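You operate a simulated robot arm through the tools that you are given. There is no shell and no other tool.

Carry out the task below with a simulated robot arm. There is one attempt and no reset: what you move stays moved.

JOB
Bump the big press till AIR goes out, then set its two heat dials to 150.
Fine: a bump lifts the platen a little and shuts it again; the ram lever ends on HOLD, the press shut, the guard latched and the heat on.
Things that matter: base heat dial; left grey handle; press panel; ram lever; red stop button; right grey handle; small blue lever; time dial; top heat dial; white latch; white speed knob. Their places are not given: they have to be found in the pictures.

The check looks at the end state, three seconds after you hand in, the way a careful person would. Anything else that was tipped, shoved, dropped, spilled or broken makes it a failure.

ROBOT AND FRAMES
A 6-joint arm with a two-finger parallel gripper, fixed in place. Base frame: the origin is at the foot of the arm, x ahead of it, y to its left, z up; the work surface is at about z = 860. Lengths are in mm, angles in rad, forces in N, time in s.
With the tool pointing down near the work surface it reaches from about 300 to 800 mm from the base axis. Its first joint turns from -2.897 to 2.897 rad. Payload 3.43 kg.
The tool frame sits at the grasp point between the pads (the TCP): z along the fingers, y along the line on which they close. The tips reach 34 mm beyond it. Largest opening 128 mm; finger width 24, thickness 12; the body of the gripper, 48 by 130 mm, starts 96 mm behind the TCP.
Orientation is that of the tool frame in the base frame, as a unit quaternion [x, y, z, w]. With the fingers straight down and closing along the base's y, the tool's x points along the base's -x, its y along +y and its z along -z.

CONTROLS
- The arm moves only by the tool play_rows. Its argument "moves" is text: rows parted by semicolons, each of 7 numbers parted by spaces: the shift along the tool's x, y, z in cm, then the turn, a rotation vector about the tool's x, y, z in rad, then the finger opening in cm, from 0 to 12.8. In form: tx ty tz ax ay az claw; .... A call has 1 to 20 rows; each row is the pose to reach, as a shift and turn from the pose commanded when the call began, along the tool's axes at that moment. A row lasts 0.2 s, in which the tool goes at most 50 mm and 0.15 rad; a call with a longer step from one row to the next is refused whole, and so is a gripper value outside its range. A pose out of reach is approached as far as the arm can. The call stops where the force on the tool passes 50 N (or 10 N more than at its start, if that is more) or the arm is blocked; 0.2 s more then pass. The fingers move at their own pace (about 45 mm/s each) and stop on an object; they squeeze with about 31 N. The grip force told is the motor's: it shows also when the fingers shut on nothing. Time passes only in rows, and 0.2 s behind the last, so rows that repeat a pose let the fingers close. It gives the time, the measured TCP pose, the force on the tool (base axes), the opening and the grip force at its end, in the units of the frame above (readings bear some noise), with the torque about the TCP (base axes, N m) and any sound that the robot's microphone picked up, and new pictures: "show" is both (left out), scene, wrist or none.
- Cameras (640 x 400 px; columns grow to the right, rows downward): "scene" is fixed at [406.9, 501.9, 1861.9]; the picture's right is [-0.98, -0.22, 0.00], its down [-0.16, 0.73, -0.67] and it looks along [0.15, -0.65, -0.74] (base axes); focal length 272 px, centre (320, 200). "wrist" rides on the gripper at [76, -11, -160] in the tool frame; the picture's right is [0.15, 0.99, 0.00], its down [-0.88, 0.13, -0.46] and it looks along [-0.45, 0.07, 0.89] (tool axes); focal length 234 px, centre (320, 200).
- pixel_to_xyz(camera, pixels): for up to 12 pixels [column, row] of the newest picture of that camera ("zoom" is the newest enlarged one), the place [x, y, z] in the base frame of the surface seen there, good to about 2 mm, but the place of the scene camera against the robot may be out by one fixed shift of up to 18 mm in any direction. No time passes.
- inspect(camera, box): a new picture of the part [left, top, right, bottom] of that camera's present view, enlarged. No time passes.
- finish_job(): hands the job in; it is judged then, once.

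Unless the task says otherwise, let go and move clear before handing in.

The tools are called after "Request:" as a command line: name --argument value ..., lists and objects as JSON in quotes. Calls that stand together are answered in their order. play_rows: Moves the arm, as the interface text tells. Its arguments: {"type":"object","properties":{"moves":{"type":"string"},"show":{"type":"string","enum":["both","scene","wrist","none"]}},"required":["moves"]} The other tools are called the same way: pixel_to_xyz (camera, pixels) gives the place of the surface under pixels of a picture; inspect (camera, box) takes an enlarged picture of a part of a camera's view; finish_job () hands the job in.

At the start:

```text
time_s: 0.0
position: [365.8, -100.7, 1322.4]
tool_rot: [0.0, 1.0, 0.0, 0.0]
ft_force: [-1.0, -0.3, -0.5]
ft_torque: [0.02, 0.01, -0.01]
gripper_width: 127.9
gripper_force: 0.0
```

scene: 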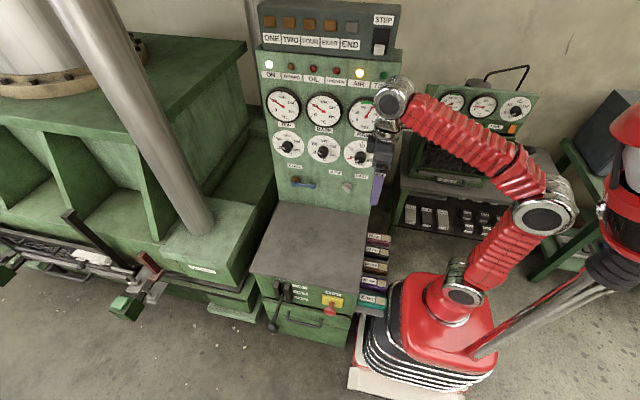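
wrist: 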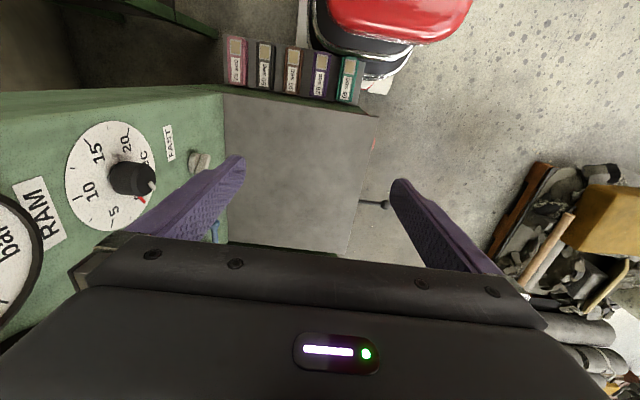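

The scene shows the green press panel at about columns 255-400, with dials near (288,145), (322,148), (360,152) and a lever near (280,295). I'll look closer before moving.

Request:
inspect --camera "scene" --box '[240, 0, 420, 112]'

Request:
inspect --camera "scene" --box '[240, 110, 420, 222]'

Request:
inspect --camera "scene" --box '[230, 240, 410, 352]'

Request:
inspect --camera "scene" --box '[0, 190, 240, 340]'

```text
3.56 times, centred on (330, 56) of scene
```

zoom: 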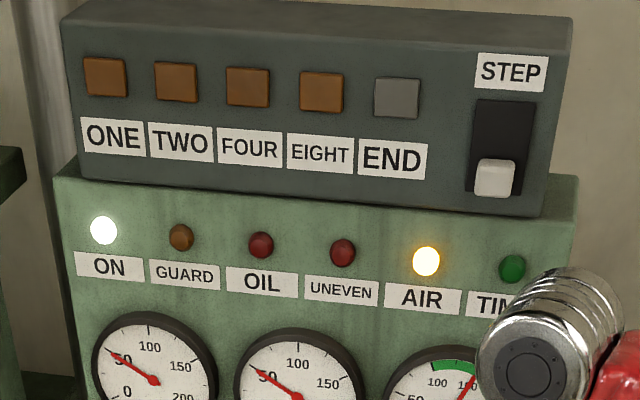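

```text
3.56 times, centred on (330, 166) of scene
```

zoom: 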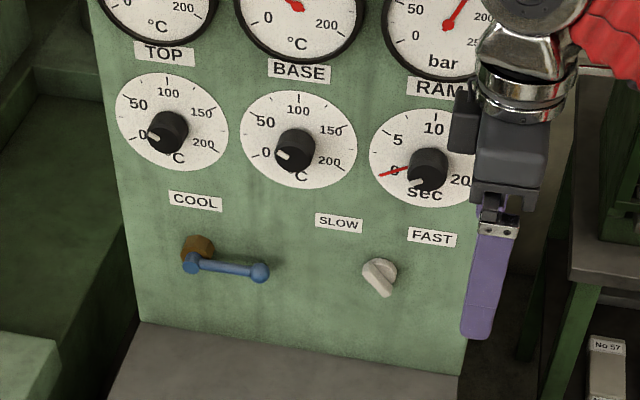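

```text
3.56 times, centred on (320, 296) of scene
```

zoom: 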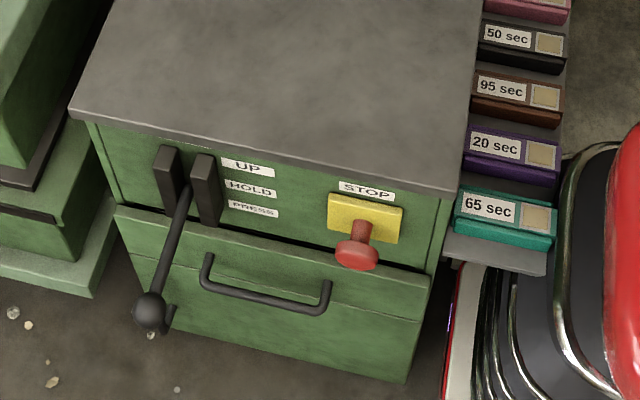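

```text
2.67 times, centred on (120, 265) of scene
```

zoom: 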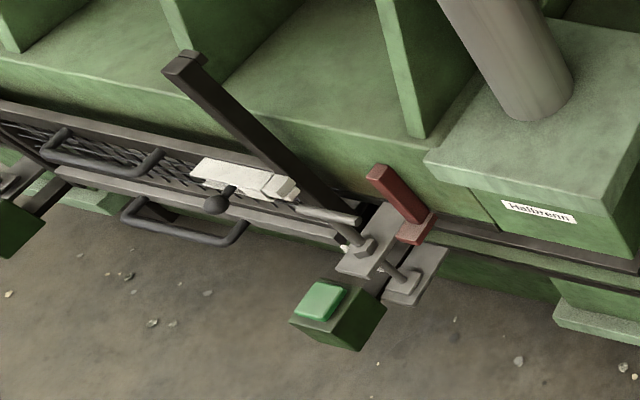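

The lever sits in a slot beside UP / HOLD / PRESS labels, AIR is lit at (360,73), and the heat knobs are at about (288,147) and (323,152). I'll measure these points next.

Request:
pixel_to_xyz --camera "scene" --pixels '[[272, 326], [282, 290], [298, 287], [300, 293], [301, 299], [332, 307], [287, 147], [322, 152], [358, 157], [346, 187], [298, 183], [312, 186]]'

Request:
pixel_to_xyz --camera "scene" --pixels '[[253, 273], [365, 297], [277, 202], [367, 212], [265, 75], [395, 80], [266, 297], [352, 315], [281, 310], [322, 323], [100, 258], [135, 300]]'

Request:
inspect --camera "scene" --box '[0, 0, 260, 200]'

Request:
inspect --camera "scene" --box '[260, 270, 320, 308]'

```text
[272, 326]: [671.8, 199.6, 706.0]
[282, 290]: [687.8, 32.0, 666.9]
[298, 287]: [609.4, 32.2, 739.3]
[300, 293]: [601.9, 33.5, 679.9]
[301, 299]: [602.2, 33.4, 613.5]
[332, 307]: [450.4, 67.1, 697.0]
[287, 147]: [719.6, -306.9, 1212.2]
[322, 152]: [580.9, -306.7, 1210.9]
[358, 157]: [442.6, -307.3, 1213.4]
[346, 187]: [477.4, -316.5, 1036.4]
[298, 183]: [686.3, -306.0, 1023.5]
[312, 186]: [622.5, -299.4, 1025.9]
```

```text
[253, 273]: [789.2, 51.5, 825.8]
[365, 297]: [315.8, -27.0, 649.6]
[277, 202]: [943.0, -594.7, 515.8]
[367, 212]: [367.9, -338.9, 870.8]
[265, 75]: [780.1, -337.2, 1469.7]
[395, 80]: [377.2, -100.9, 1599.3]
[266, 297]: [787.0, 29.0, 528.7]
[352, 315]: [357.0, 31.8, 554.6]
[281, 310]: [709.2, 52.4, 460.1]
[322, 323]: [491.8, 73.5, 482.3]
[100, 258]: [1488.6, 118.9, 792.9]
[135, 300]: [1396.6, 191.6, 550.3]
```

```text
2.00 times, centred on (130, 100) of scene
```

zoom: 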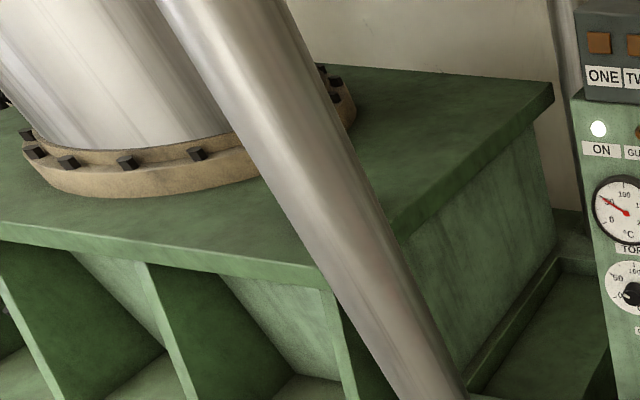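

```text
10.53 times, centred on (290, 289) of scene
```

zoom: 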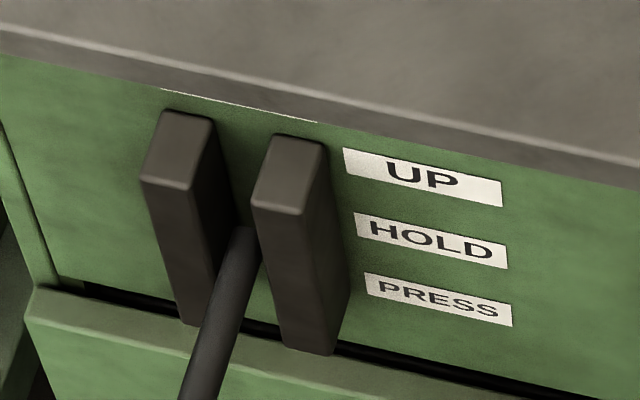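

The lever ball is near (272,326) at about [672,200,706], and the console top is at about z 860. I'll zoom in on the lever and speed knob and measure points along the lever and the arm.

Request:
inspect --camera "scene" --box '[255, 275, 319, 340]'

Request:
pixel_to_xyz --camera "scene" --pixels '[[465, 295], [540, 215], [400, 100], [440, 390], [272, 322], [272, 330], [268, 327], [275, 318], [279, 305], [281, 298], [283, 284], [295, 284]]'

Request:
inspect --camera "scene" --box '[325, 165, 375, 200]'

Request:
inspect --camera "scene" --box '[270, 80, 380, 170]'

```text
6.15 times, centred on (287, 308) of scene
```

zoom: 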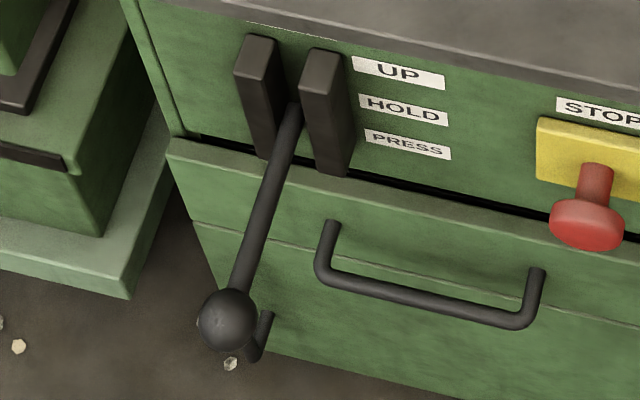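

```text
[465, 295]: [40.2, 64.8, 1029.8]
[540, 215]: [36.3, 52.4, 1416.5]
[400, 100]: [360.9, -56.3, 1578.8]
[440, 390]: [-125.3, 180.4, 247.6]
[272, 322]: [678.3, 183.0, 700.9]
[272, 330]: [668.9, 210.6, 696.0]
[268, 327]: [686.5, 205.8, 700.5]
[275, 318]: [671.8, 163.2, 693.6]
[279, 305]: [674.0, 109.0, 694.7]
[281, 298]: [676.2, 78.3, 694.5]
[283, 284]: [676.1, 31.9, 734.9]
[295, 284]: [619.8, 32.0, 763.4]
```

```text
11.43 times, centred on (350, 182) of scene
```

zoom: 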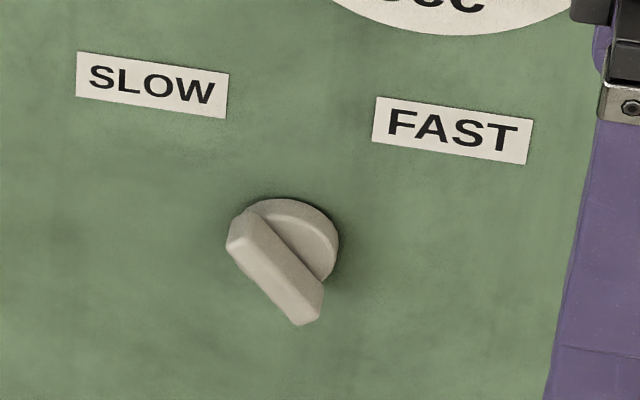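

```text
4.44 times, centred on (325, 125) of scene
```

zoom: 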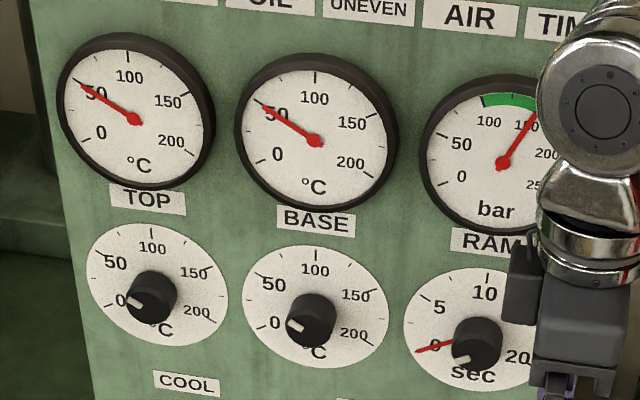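

The lever rod is nearly level, running from about (676,78,694) to the ball at (672,200,690), so it is on HOLD. The speed knob's bar points toward SLOW. I'll move the tool above the lever, turning it so the fingers close along x.

Request:
play_rows --moves "-2.2 2.4 2.7 0 0 0.112 10; -4.4 4.7 5.3 0 0 0.224 10; -6.6 7.1 8.0 0 0 0.336 10; -8.7 9.4 10.6 0 0 0.449 10; -10.9 11.8 13.3 0 0 0.561 10; -13.1 14.1 15.9 0 0 0.673 10; -15.3 16.5 18.6 0 0 0.785 10; -17.5 18.9 21.3 0 0 0.898 10; -19.7 21.2 23.9 0 0 1.010 10; -21.9 23.6 26.6 0 0 1.122 10; -24.0 25.9 29.2 0 0 1.234 10; -26.2 28.3 31.9 0 0 1.346 10; -28.4 30.6 34.5 0 0 1.459 10; -30.6 33.0 37.2 0 0 1.571 10"

```text
time_s: 3.0
position: [670.4, 227.9, 950.3]
tool_rot: [0.708, 0.706, 0.0, 0.0]
ft_force: [-0.1, -0.4, 0.3]
ft_torque: [-0.04, -0.01, -0.01]
gripper_width: 100.0
gripper_force: 0.0
```

scene: 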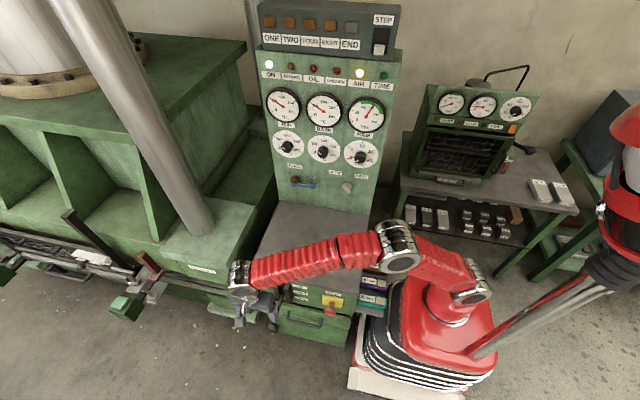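
wrist: 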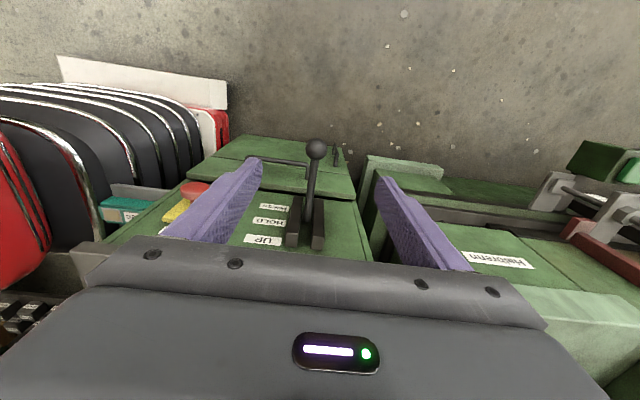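

The wrist picture shows the ball at (317,148) between the fingers and the AIR and ON lamps still lit. I'll measure the ball and rod from this camera.

Request:
pixel_to_xyz --camera "wrist" --pixels '[[317, 148], [317, 141], [310, 148], [324, 148], [313, 170], [310, 190], [308, 205], [299, 235], [318, 240], [270, 208], [272, 222], [262, 240]]'

Request:
inspect --camera "wrist" --box '[200, 110, 400, 260]'

Request:
inspect --camera "scene" --box '[250, 60, 410, 160]'

```text
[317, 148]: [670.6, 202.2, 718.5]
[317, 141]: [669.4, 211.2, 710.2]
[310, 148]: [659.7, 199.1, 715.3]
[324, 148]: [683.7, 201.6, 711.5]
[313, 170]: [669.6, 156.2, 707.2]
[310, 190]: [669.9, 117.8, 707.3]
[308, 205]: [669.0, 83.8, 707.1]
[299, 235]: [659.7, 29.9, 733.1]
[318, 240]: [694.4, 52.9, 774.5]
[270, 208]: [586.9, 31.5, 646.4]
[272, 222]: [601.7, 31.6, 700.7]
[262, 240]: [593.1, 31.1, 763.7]
```

```text
2.67 times, centred on (300, 185) of wrist
```

zoom: 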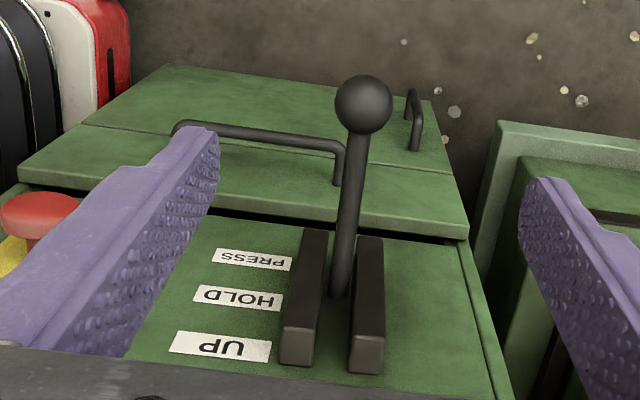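

```text
4.00 times, centred on (330, 110) of scene
```

zoom: 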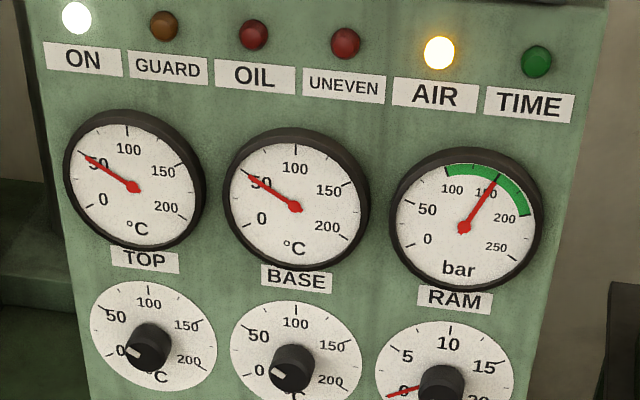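

The wrist camera puts the ball's centre at about (671,204,701) and the level rod at HOLD height. I'll come down around the ball with the fingers open at 7 cm.

Request:
play_rows --moves "-0.6 0 4.5 0 0 0 8; -1.2 0 9 0 0 0 7; -1.8 0 13.5 0 0 0 7; -2.4 0.05 17.5 0 0 0 7; -2.4 0.05 21 0 0 0 7; -2.4 0.05 24 0 0 0 7; -2.4 0.05 24.9 0 0 0 7"

```text
time_s: 4.6
position: [671.1, 205.2, 702.8]
tool_rot: [0.707, 0.707, 0.001, 0.0]
ft_force: [0.2, 0.1, -0.2]
ft_torque: [-0.03, 0.0, -0.02]
gripper_width: 70.0
gripper_force: 0.1
```

scene: 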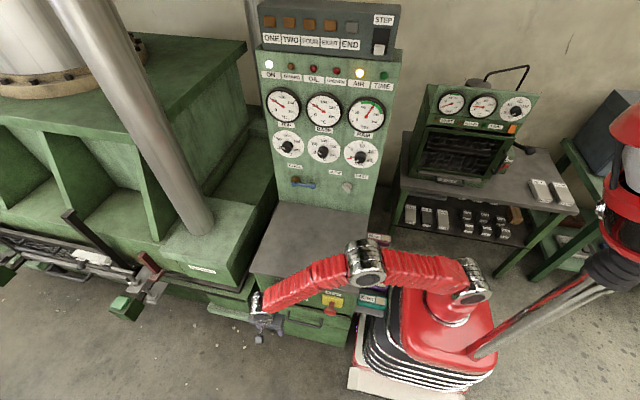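
wrist: 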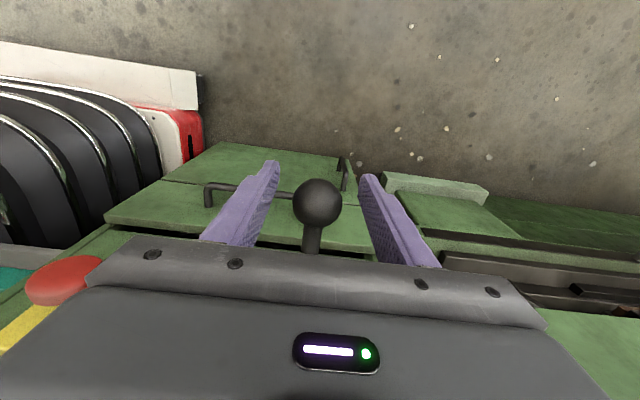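

The ball at (317,204) sits between the fingers with no contact force. I'll measure it once more before closing.

Request:
pixel_to_xyz --camera "wrist" --pixels '[[317, 204], [317, 184], [317, 222], [297, 204], [339, 204], [311, 240], [270, 185], [370, 195]]'

Request:
inspect --camera "scene" --box '[230, 230, 400, 350]'

```text
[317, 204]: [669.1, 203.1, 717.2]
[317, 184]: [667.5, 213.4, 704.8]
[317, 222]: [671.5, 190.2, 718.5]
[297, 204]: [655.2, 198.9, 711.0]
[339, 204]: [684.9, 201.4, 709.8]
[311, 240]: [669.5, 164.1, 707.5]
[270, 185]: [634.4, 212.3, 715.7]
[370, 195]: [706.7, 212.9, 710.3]
```

```text
3.33 times, centred on (315, 290) of scene
```

zoom: 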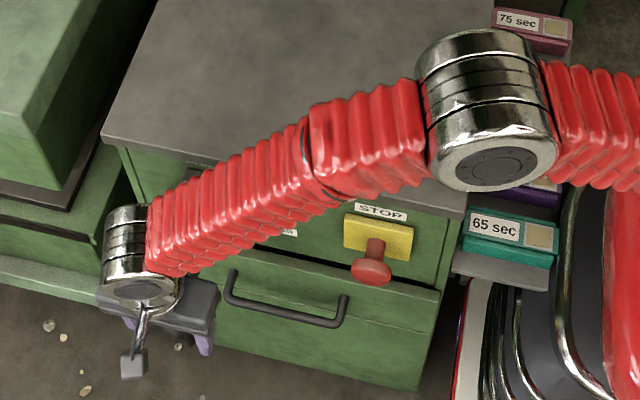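

The ball's centre is at about (670,200,702). I'll shift 4 mm and close the fingers on it.

Request:
play_rows --moves "-0.4 -0.05 0.1 0 0 0 6; -0.4 -0.05 0.1 0 0 0 4; -0.4 -0.05 0.1 0 0 0 2; -0.4 -0.05 0.1 0 0 0 1; -0.4 -0.05 0.1 0 0 0 1"

```text
time_s: 5.8
position: [670.4, 199.8, 702.0]
tool_rot: [0.707, 0.707, -0.001, -0.001]
ft_force: [-4.8, 0.8, -0.7]
ft_torque: [0.02, 0.02, 0.02]
gripper_width: 39.4
gripper_force: 45.3
```

scene: 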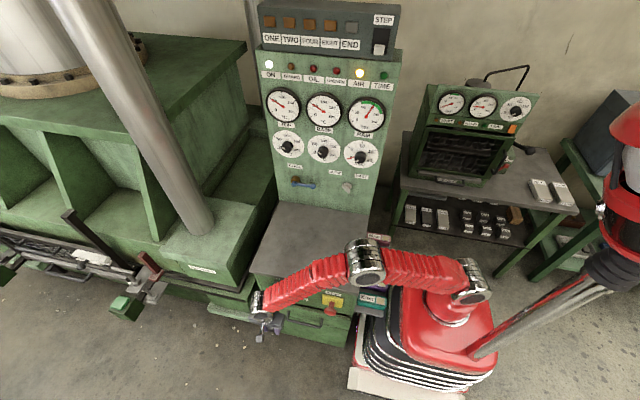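
wrist: 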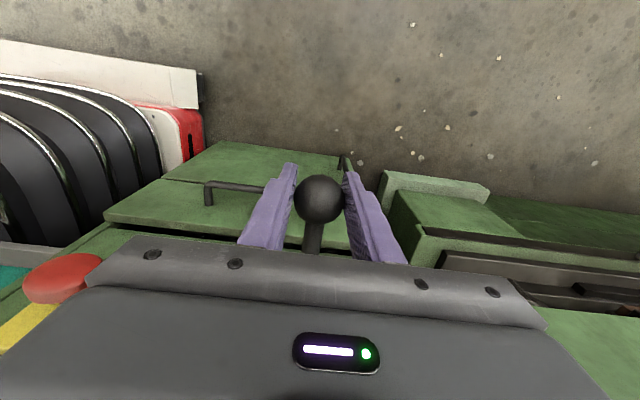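

The fingers hold the ball at 39 mm with the TCP at (670,200,702). I'll raise it 3 cm along its arc and watch the force, the RAM gauge and the lamps.

Request:
play_rows --moves "-0.03 0 -1 0 0 0 1; -0.12 0 -2 0 0 0 1; -0.27 0 -3 0 0 0 1" --show "scene"

Request:
inspect --camera "scene" --box '[250, 60, 410, 160]'

```text
time_s: 6.6
position: [669.2, 198.9, 731.0]
tool_rot: [0.707, 0.707, -0.001, 0.0]
ft_force: [-10.1, -1.6, -11.4]
ft_torque: [1.21, 0.05, -0.14]
gripper_width: 39.4
gripper_force: 45.0
```

scene: 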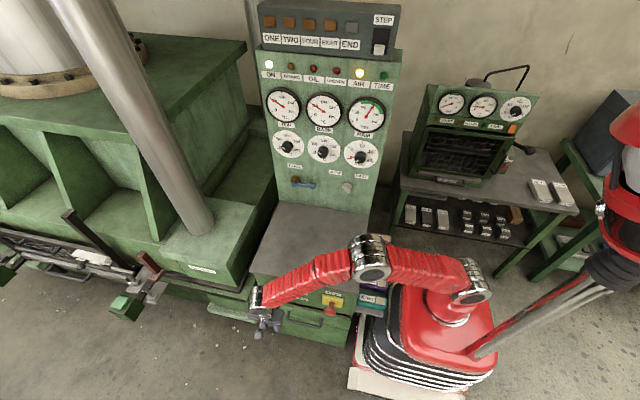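

```text
4.00 times, centred on (330, 110) of scene
```

zoom: 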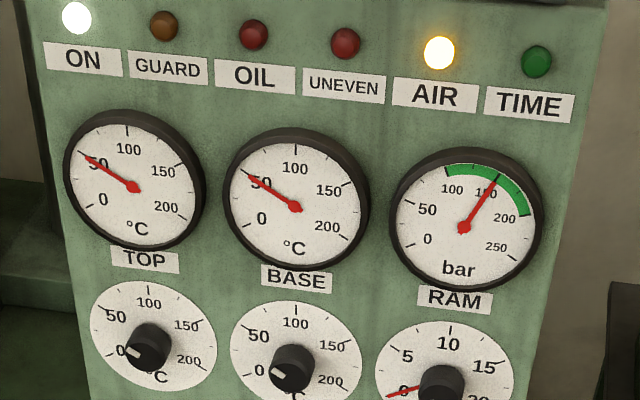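

The lever resists with about 11 N, and the RAM gauge still reads 150. I'll check that the ball came up with the fingers.

Request:
inspect --camera "wrist" --box '[220, 110, 420, 260]'

Request:
pixel_to_xyz --camera "wrist" --pixels '[[317, 204], [317, 184], [317, 222], [311, 240]]'

```text
2.67 times, centred on (320, 185) of wrist
```

zoom: 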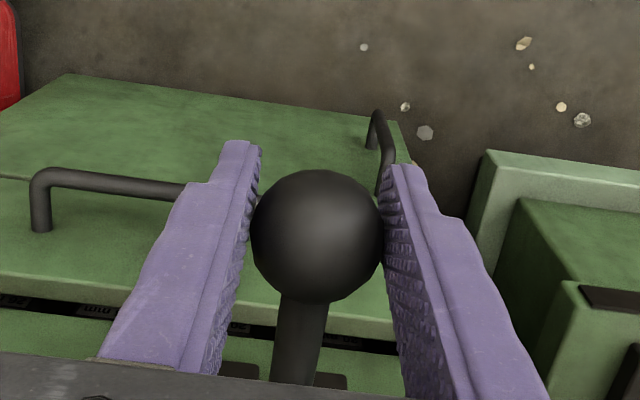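

```text
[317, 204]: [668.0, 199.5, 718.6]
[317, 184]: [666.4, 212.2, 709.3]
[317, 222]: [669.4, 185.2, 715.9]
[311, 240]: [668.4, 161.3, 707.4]
```

In the wrist zoom the ball is still centred between the pads, so the lever is following. I'll keep raising in small steps and watch the gauge.

Request:
play_rows --moves "-0.2 0 -1 0 0 0 1; -0.45 0 -2 0 0 0 1"

Request:
inspect --camera "scene" --box '[250, 60, 410, 160]'

```text
time_s: 7.2
position: [670.1, 193.8, 751.2]
tool_rot: [0.707, 0.707, -0.002, -0.001]
ft_force: [-19.8, 1.1, -9.8]
ft_torque: [1.24, 0.04, -0.19]
gripper_width: 39.5
gripper_force: 45.0
```

scene: 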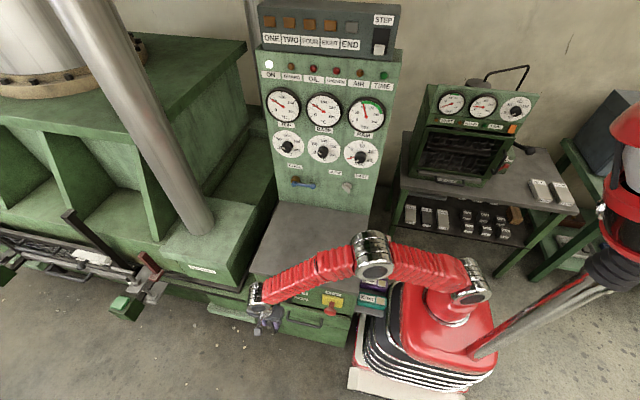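
wrist: 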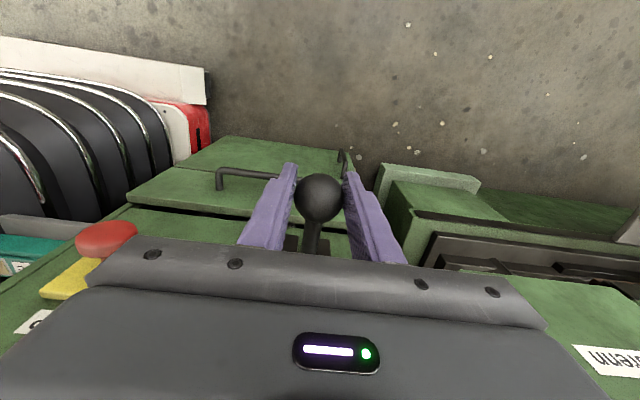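

```text
4.00 times, centred on (330, 110) of scene
```

zoom: 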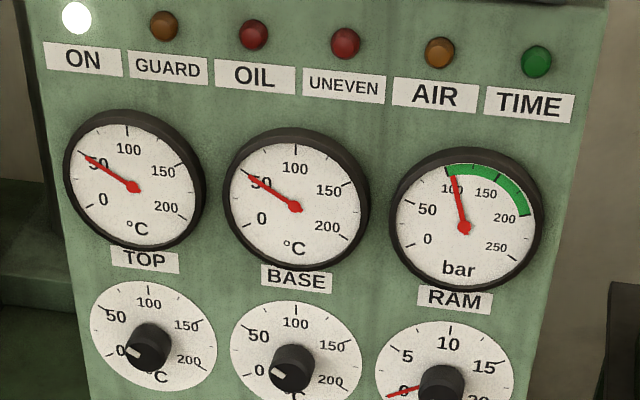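

RAM has dropped to about 100 bar and AIR went dark as soon as the lever passed into UP. I'll hold here one step to see whether the platen lifts.

Request:
play_rows --moves "0 -0.05 0 0 0 0 1" --show "scene"

Request:
inspect --camera "scene" --box '[250, 60, 410, 160]'

Request:
inspect --camera "scene" --box '[0, 100, 260, 330]'

```text
time_s: 7.6
position: [671.1, 192.8, 752.9]
tool_rot: [0.707, 0.707, -0.001, 0.0]
ft_force: [-19.9, 1.6, -7.4]
ft_torque: [0.74, 0.35, -0.23]
gripper_width: 39.3
gripper_force: 45.4
```

scene: 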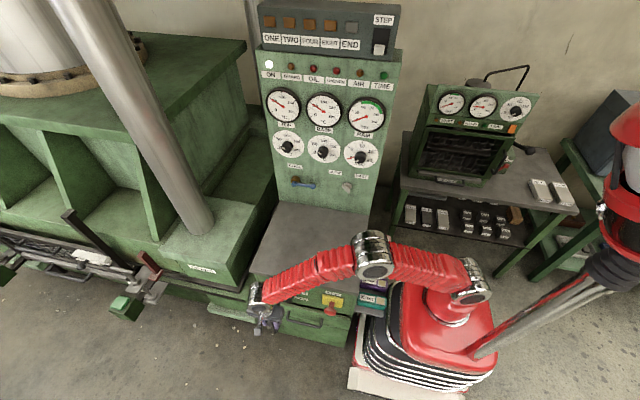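

```text
4.00 times, centred on (330, 110) of scene
```

zoom: 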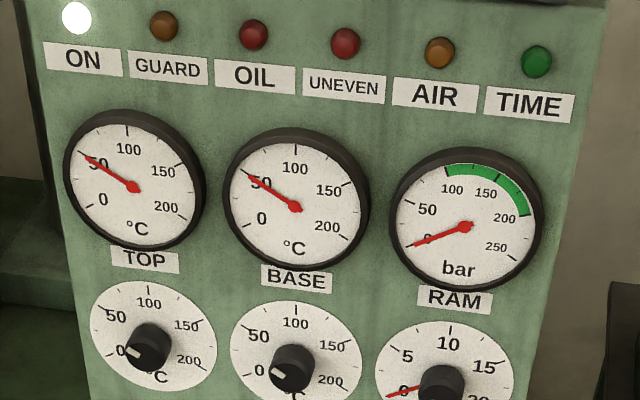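

```text
1.74 times, centred on (130, 215) of scene
```

zoom: 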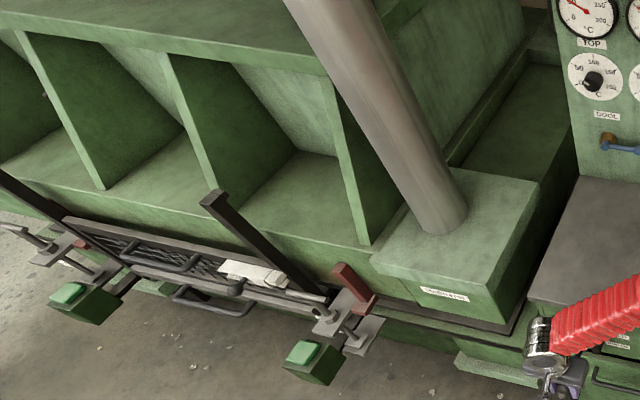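

RAM is now at 0. I need to know if the platen has begun to lift, so I'll measure points on the moving press body (label near (201,268) and neighbouring edges) before another step.

Request:
pixel_to_xyz --camera "scene" --pixels '[[200, 250], [201, 268], [110, 215], [60, 200], [100, 75], [20, 90], [210, 300], [235, 292], [180, 275], [130, 270], [90, 258], [68, 215]]'

Request:
inspect --camera "scene" --box '[150, 215, 250, 325]'

Request:
inspect --camera "scene" --box '[0, 200, 160, 300]'

```text
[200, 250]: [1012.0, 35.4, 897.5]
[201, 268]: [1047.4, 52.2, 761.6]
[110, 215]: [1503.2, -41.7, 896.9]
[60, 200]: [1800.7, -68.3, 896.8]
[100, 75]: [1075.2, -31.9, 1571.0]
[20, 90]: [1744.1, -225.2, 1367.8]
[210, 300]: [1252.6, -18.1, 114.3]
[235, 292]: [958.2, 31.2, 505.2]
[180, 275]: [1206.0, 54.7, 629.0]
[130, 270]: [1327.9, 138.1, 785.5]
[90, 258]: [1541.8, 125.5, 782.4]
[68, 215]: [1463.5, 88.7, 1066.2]
```

```text
3.64 times, centred on (200, 270) of scene
```

zoom: 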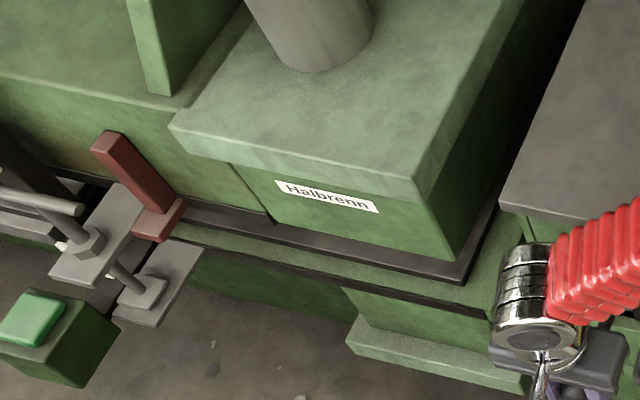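

```text
4.00 times, centred on (80, 250) of scene
```

zoom: 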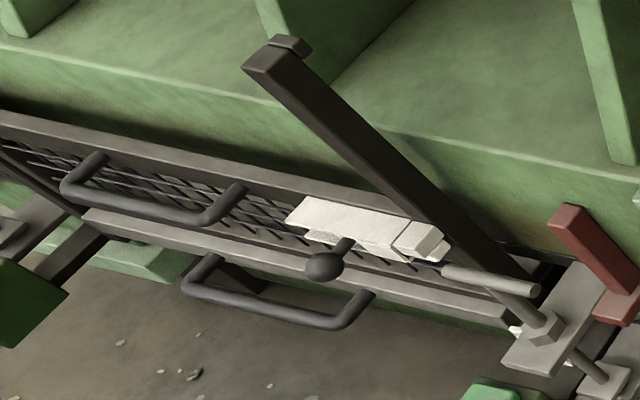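

Block top reads z 897.5 and RAM 0. I'll hold UP for one more row and measure again to detect lift.

Request:
play_rows --moves "0 0 0 0 0 0 1" --show "scene"

Request:
pixel_to_xyz --camera "scene" --pixels '[[200, 250], [201, 268], [110, 215], [60, 200], [20, 90], [235, 292], [180, 275], [130, 270], [90, 258], [68, 215]]'

Request:
inspect --camera "scene" --box '[150, 215, 250, 325]'

Request:
inspect --camera "scene" --box '[250, 60, 410, 160]'

```text
time_s: 8.0
position: [670.0, 192.3, 752.5]
tool_rot: [0.707, 0.708, -0.001, 0.0]
ft_force: [-22.1, 0.2, -4.0]
ft_torque: [0.4, 0.16, -0.18]
gripper_width: 39.4
gripper_force: 45.1
```

scene: 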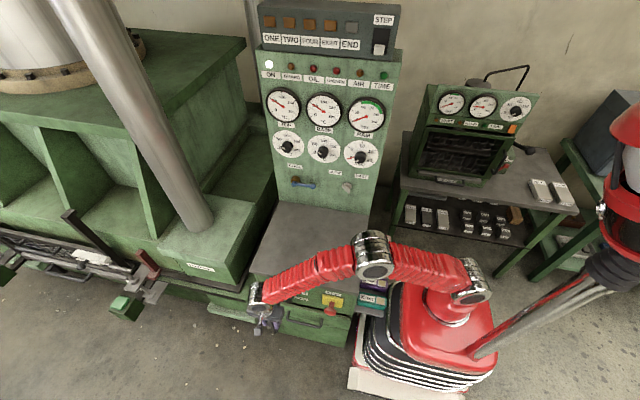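

```text
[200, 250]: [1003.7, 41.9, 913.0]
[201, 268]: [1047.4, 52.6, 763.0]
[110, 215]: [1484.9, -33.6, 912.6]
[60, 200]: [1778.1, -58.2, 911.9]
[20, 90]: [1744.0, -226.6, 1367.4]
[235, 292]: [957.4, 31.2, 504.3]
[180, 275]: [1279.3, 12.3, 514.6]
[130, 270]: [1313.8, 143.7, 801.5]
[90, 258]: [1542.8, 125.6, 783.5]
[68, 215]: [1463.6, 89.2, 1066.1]
```

```text
3.64 times, centred on (200, 270) of scene
```

zoom: 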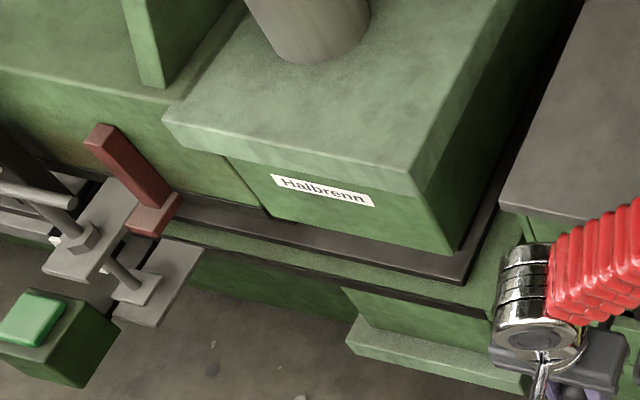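

```text
4.00 times, centred on (330, 110) of scene
```

zoom: 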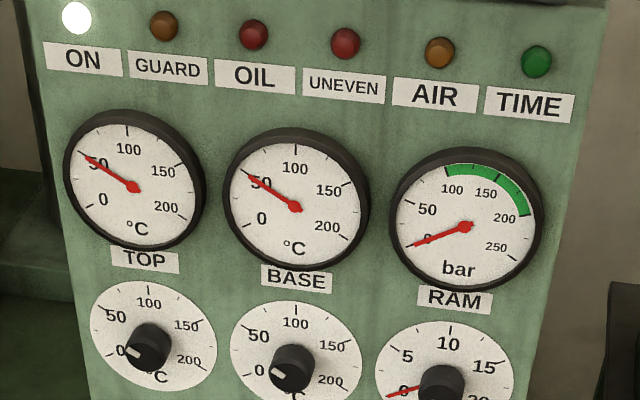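

The platen rose from z 897.5 to 913, about 15 mm, which is a small bump. I'll swing the lever straight down to PRESS to shut it.

Request:
play_rows --moves "0.6 -0.05 4 0 0 0 1; 0.65 -0.1 7.5 0 0 0 1; 0 -0.1 10 0 0 0 1" --show "both"

Request:
pixel_to_xyz --camera "scene" --pixels '[[200, 250], [110, 215], [60, 200]]'

Request:
inspect --camera "scene" --box '[250, 60, 410, 160]'

```text
time_s: 8.8
position: [670.2, 191.8, 653.4]
tool_rot: [0.707, 0.707, 0.0, 0.001]
ft_force: [-18.7, -1.8, 7.7]
ft_torque: [-1.14, 0.3, -0.11]
gripper_width: 39.5
gripper_force: 45.7
```

scene: 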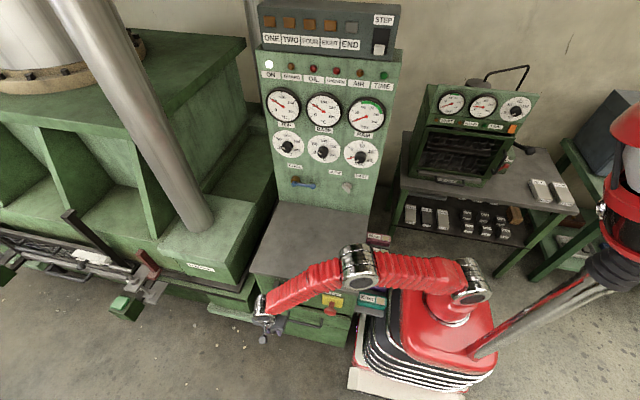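
wrist: 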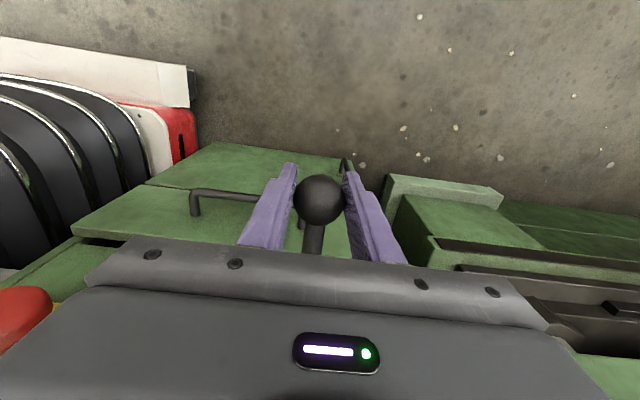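

```text
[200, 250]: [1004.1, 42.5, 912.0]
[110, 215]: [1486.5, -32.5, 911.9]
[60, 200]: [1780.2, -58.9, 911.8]
```

```text
4.00 times, centred on (330, 110) of scene
```

zoom: 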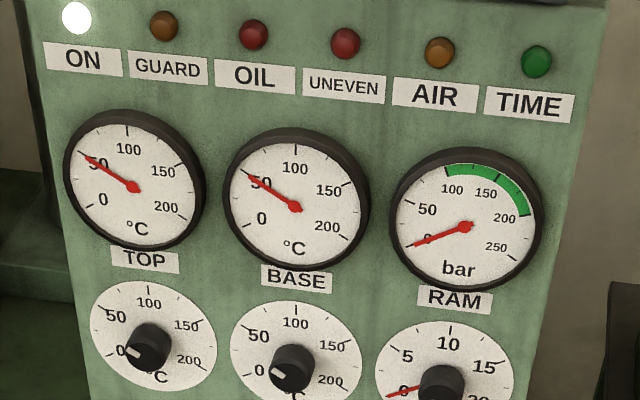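

The lever is now at the PRESS end (z 653) with the platen still up at 912. I'll wait one step and recheck.

Request:
play_rows --moves "0 0 0 0 0 0 1" --show "scene"

Request:
pixel_to_xyz --camera "scene" --pixels '[[200, 250], [110, 215], [60, 200]]'

Request:
inspect --camera "scene" --box '[250, 60, 410, 160]'

```text
time_s: 9.2
position: [670.2, 193.1, 652.0]
tool_rot: [0.706, 0.708, -0.001, 0.001]
ft_force: [-17.3, -4.8, 4.6]
ft_torque: [-0.69, -0.03, -0.11]
gripper_width: 39.4
gripper_force: 44.8
```

scene: 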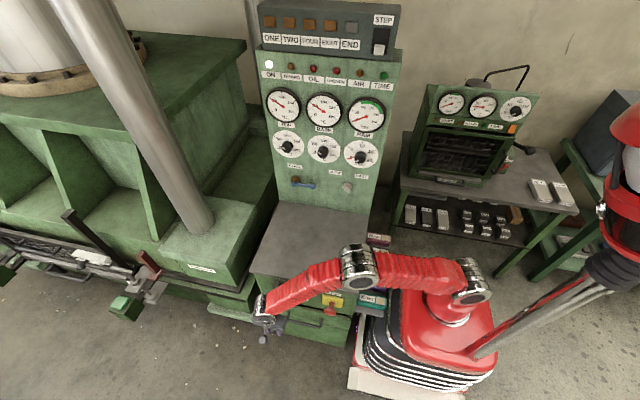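

```text
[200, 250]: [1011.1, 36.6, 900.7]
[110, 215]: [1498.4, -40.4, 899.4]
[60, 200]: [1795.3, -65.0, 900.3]
```

```text
4.00 times, centred on (330, 110) of scene
```

zoom: 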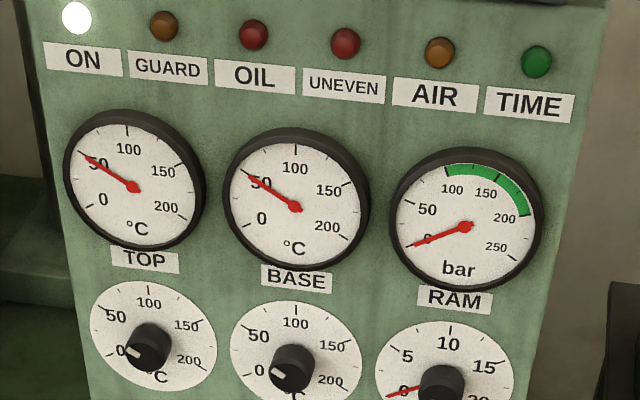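

The platen is coming down (900). I'll hold PRESS one more step.

Request:
play_rows --moves "0 0 0 0 0 0 1" --show "scene"

Request:
pixel_to_xyz --camera "scene" --pixels '[[200, 250], [110, 215], [60, 200]]'

Request:
inspect --camera "scene" --box '[250, 60, 410, 160]'

```text
time_s: 9.6
position: [671.0, 192.1, 651.6]
tool_rot: [0.707, 0.707, 0.001, -0.001]
ft_force: [-15.7, -8.5, 2.1]
ft_torque: [-0.26, -0.08, -0.03]
gripper_width: 39.3
gripper_force: 44.5
```

scene: 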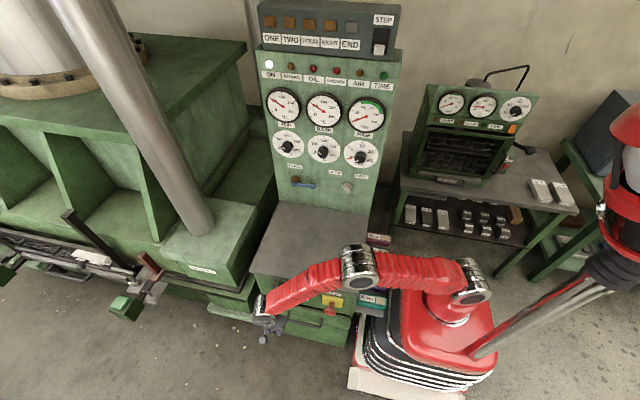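

```text
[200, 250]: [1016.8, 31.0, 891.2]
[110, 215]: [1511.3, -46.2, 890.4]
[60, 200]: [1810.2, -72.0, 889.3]
```

```text
4.00 times, centred on (330, 110) of scene
```

zoom: 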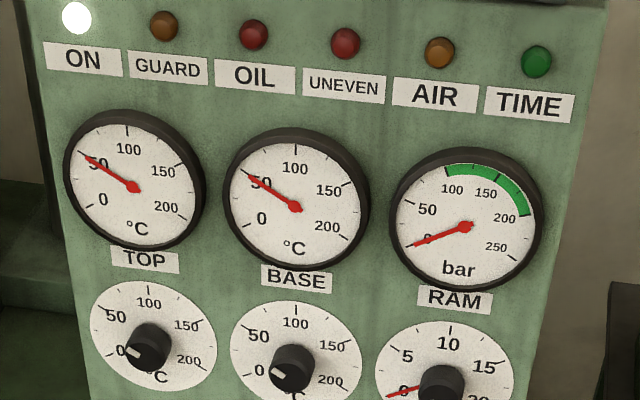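

Platen is at 890 with RAM still 0, so shut is lower than this. I'll continue holding PRESS.

Request:
play_rows --moves "0 0 0 0 0 0 1" --show "scene"

Request:
pixel_to_xyz --camera "scene" --pixels '[[200, 250], [110, 215], [60, 200]]'

Request:
inspect --camera "scene" --box '[250, 60, 410, 160]'

```text
time_s: 10.0
position: [669.3, 193.2, 652.3]
tool_rot: [0.707, 0.707, 0.0, 0.0]
ft_force: [-16.2, -9.5, 0.9]
ft_torque: [0.03, -0.07, 0.01]
gripper_width: 39.5
gripper_force: 44.7
```

scene: 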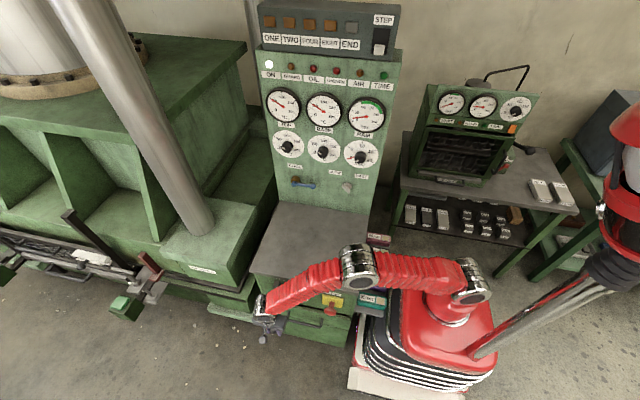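

```text
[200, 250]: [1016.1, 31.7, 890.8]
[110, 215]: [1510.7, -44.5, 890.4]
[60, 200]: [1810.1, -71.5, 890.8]
```

```text
4.00 times, centred on (330, 110) of scene
```

zoom: 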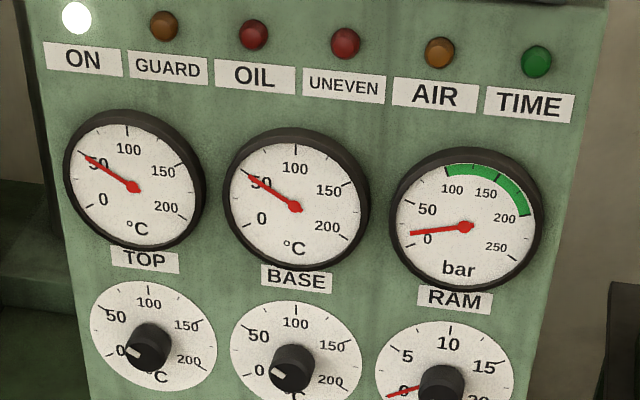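

The platen is shut at 890 and RAM pressure has started to rise (about 15 bar). I'll hold PRESS a bit longer.

Request:
play_rows --moves "0 0 0 0 0 0 1; 0 0 0 0 0 0 1; 0 0 0 0 0 0 1" --show "scene"

Request:
inspect --camera "scene" --box '[250, 60, 410, 160]'

```text
time_s: 10.8
position: [670.2, 192.4, 651.6]
tool_rot: [0.707, 0.707, 0.0, 0.0]
ft_force: [-13.7, -10.1, -0.3]
ft_torque: [0.28, 0.01, -0.07]
gripper_width: 39.5
gripper_force: 45.6
```

scene: 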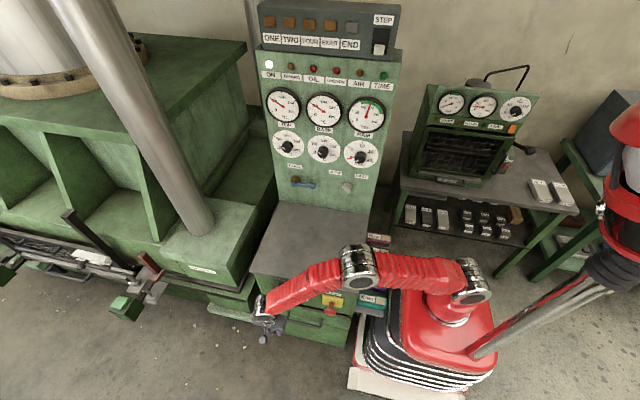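

```text
4.00 times, centred on (330, 110) of scene
```

zoom: 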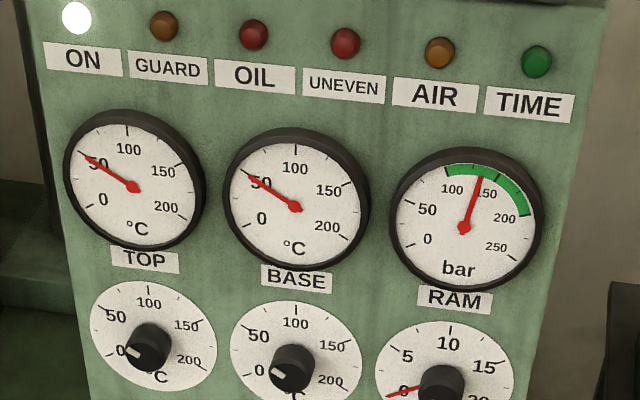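

RAM is at about 130 bar in the green band and AIR is off. I'll bring the lever back to HOLD now and watch whether AIR returns.

Request:
play_rows --moves "0.55 0 -3.5 0 0 0 1; 0.72 0 -5 0 0 0 1" --show "both"

Request:
inspect --camera "scene" --box '[250, 60, 410, 160]'

```text
time_s: 11.4
position: [669.9, 199.5, 701.2]
tool_rot: [0.706, 0.708, -0.001, -0.001]
ft_force: [-7.8, -3.1, -11.4]
ft_torque: [1.28, -0.01, -0.05]
gripper_width: 39.4
gripper_force: 44.5
```

scene: 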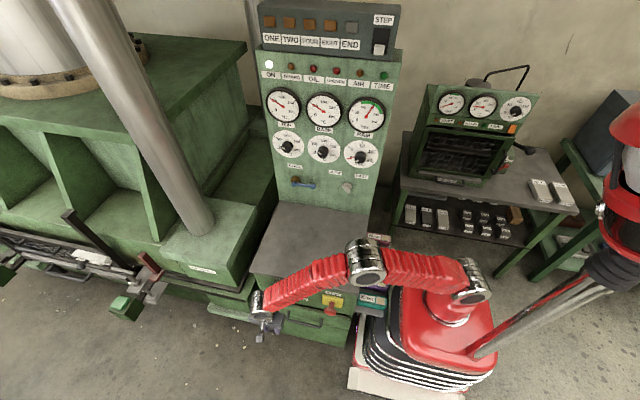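
wrist: 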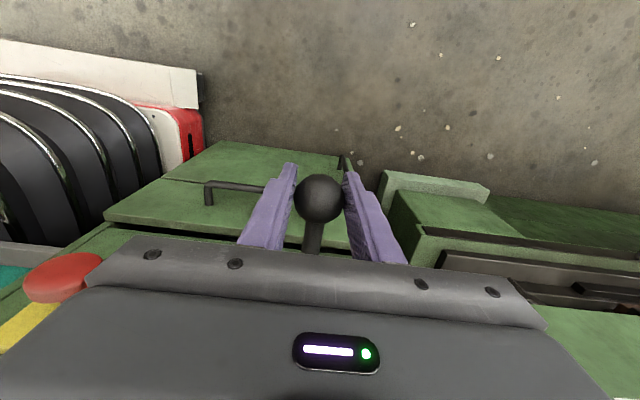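

```text
4.00 times, centred on (330, 110) of scene
```

zoom: 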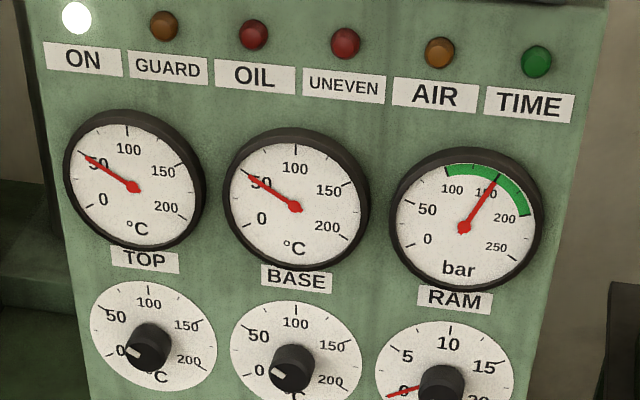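

RAM reads 150 and AIR is off with the lever back on HOLD. I'll wait a couple of seconds to see if AIR comes back before letting go.

Request:
play_rows --moves "0 0 0 0 0 0 1; 0 0 0 0 0 0 1; 0 0 0 0 0 0 1; 0 0 0 0 0 0 1; 0 0 0 0 0 0 1; 0 0 0 0 0 0 1; 0 0 0 0 0 0 1; 0 0 0 0 0 0 1; 0 0 0 0 0 0 1; 0 0 0 0 0 0 1" --show "scene"

Request:
inspect --camera "scene" --box '[250, 60, 410, 160]'

Request:
pixel_to_xyz --camera "scene" --pixels '[[200, 250], [110, 215], [60, 200]]'

```text
time_s: 13.6
position: [670.1, 200.8, 703.6]
tool_rot: [0.708, 0.707, 0.0, 0.001]
ft_force: [-9.5, -8.3, 0.4]
ft_torque: [-0.19, 0.07, -0.01]
gripper_width: 39.3
gripper_force: 45.4
```

scene: 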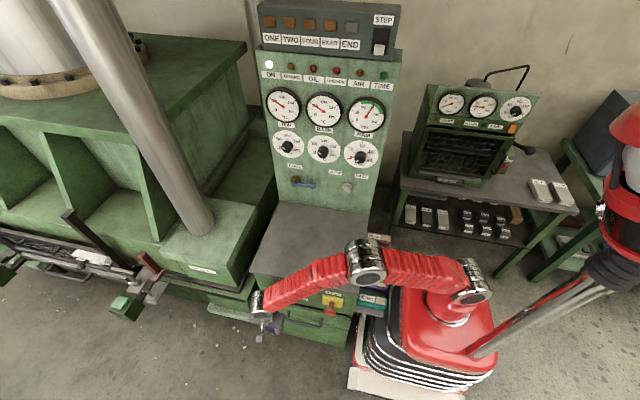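

```text
4.00 times, centred on (330, 110) of scene
```

zoom: 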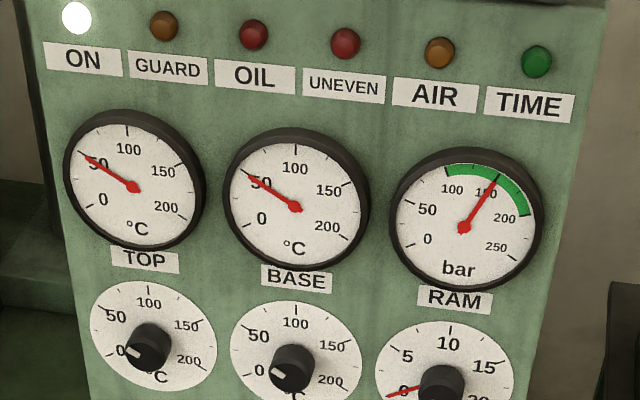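

```text
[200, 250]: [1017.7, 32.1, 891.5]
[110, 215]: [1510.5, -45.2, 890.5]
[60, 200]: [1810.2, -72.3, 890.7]
```

AIR stays dark, RAM holds 150, and the platen is shut at 890. I'll open the fingers and lift straight up off the lever.

Request:
play_rows --moves "0 0 0 0 0 0 4.5; 0 0 0 0 0 0 6; 0 0 0 0 0 0 7.5; 0 0 -2 0 0 0 7.5; 0 0 -6 0 0 0 7.5; 0 0 -10.5 0 0 0 7.5; 0 0 -15 0 0 0 7.5; 0 0 -20 0 0 0 7.5; 0 0 -25 0 0 0 7.5"

Request:
pixel_to_xyz --camera "wrist" --pixels '[[317, 148], [313, 170], [310, 190], [308, 205]]'

Request:
inspect --camera "wrist" --box '[200, 110, 400, 260]'

Request:
inspect --camera "scene" --box '[250, 60, 410, 160]'

```text
time_s: 15.6
position: [670.4, 201.3, 952.0]
tool_rot: [0.707, 0.707, 0.0, 0.0]
ft_force: [-0.2, 0.3, -0.2]
ft_torque: [0.01, 0.04, -0.01]
gripper_width: 75.0
gripper_force: 0.0
```

scene: 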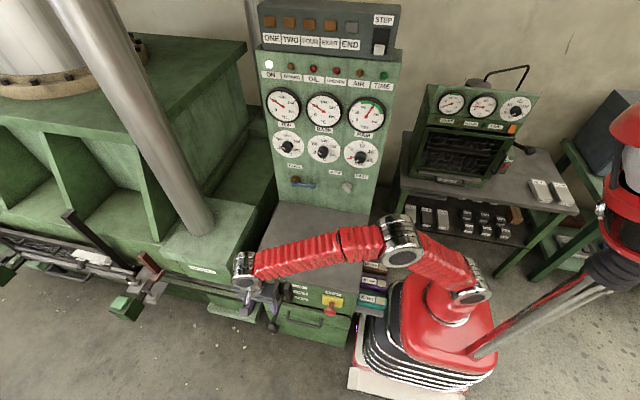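
wrist: 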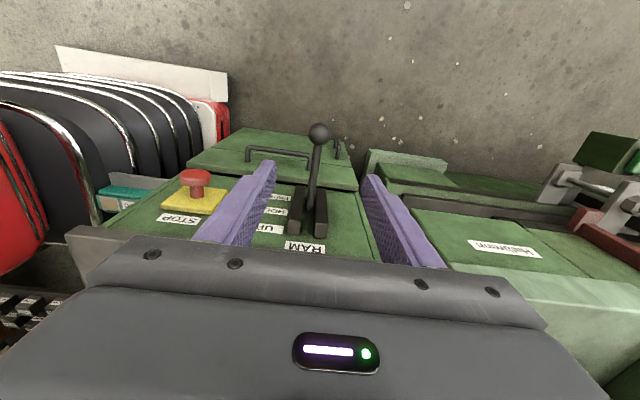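

```text
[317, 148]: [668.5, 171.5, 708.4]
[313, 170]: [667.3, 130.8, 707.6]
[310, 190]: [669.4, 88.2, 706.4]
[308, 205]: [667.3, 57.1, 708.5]
```

```text
2.67 times, centred on (300, 185) of wrist
```

zoom: 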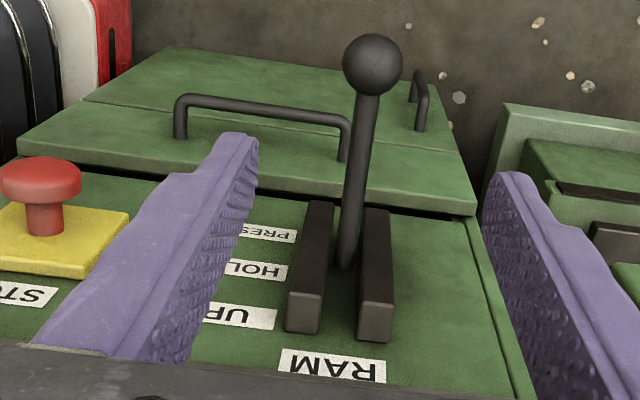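

```text
4.00 times, centred on (330, 110) of scene
```

zoom: 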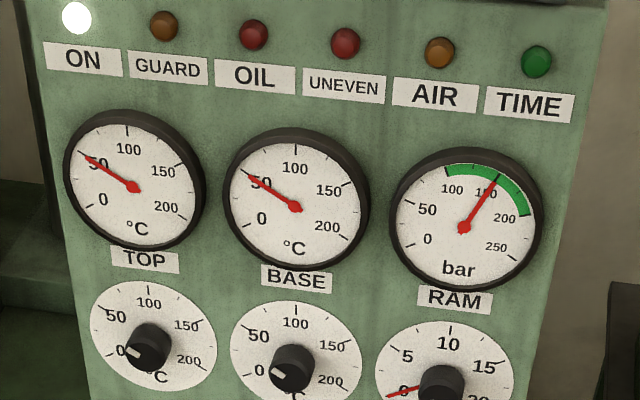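

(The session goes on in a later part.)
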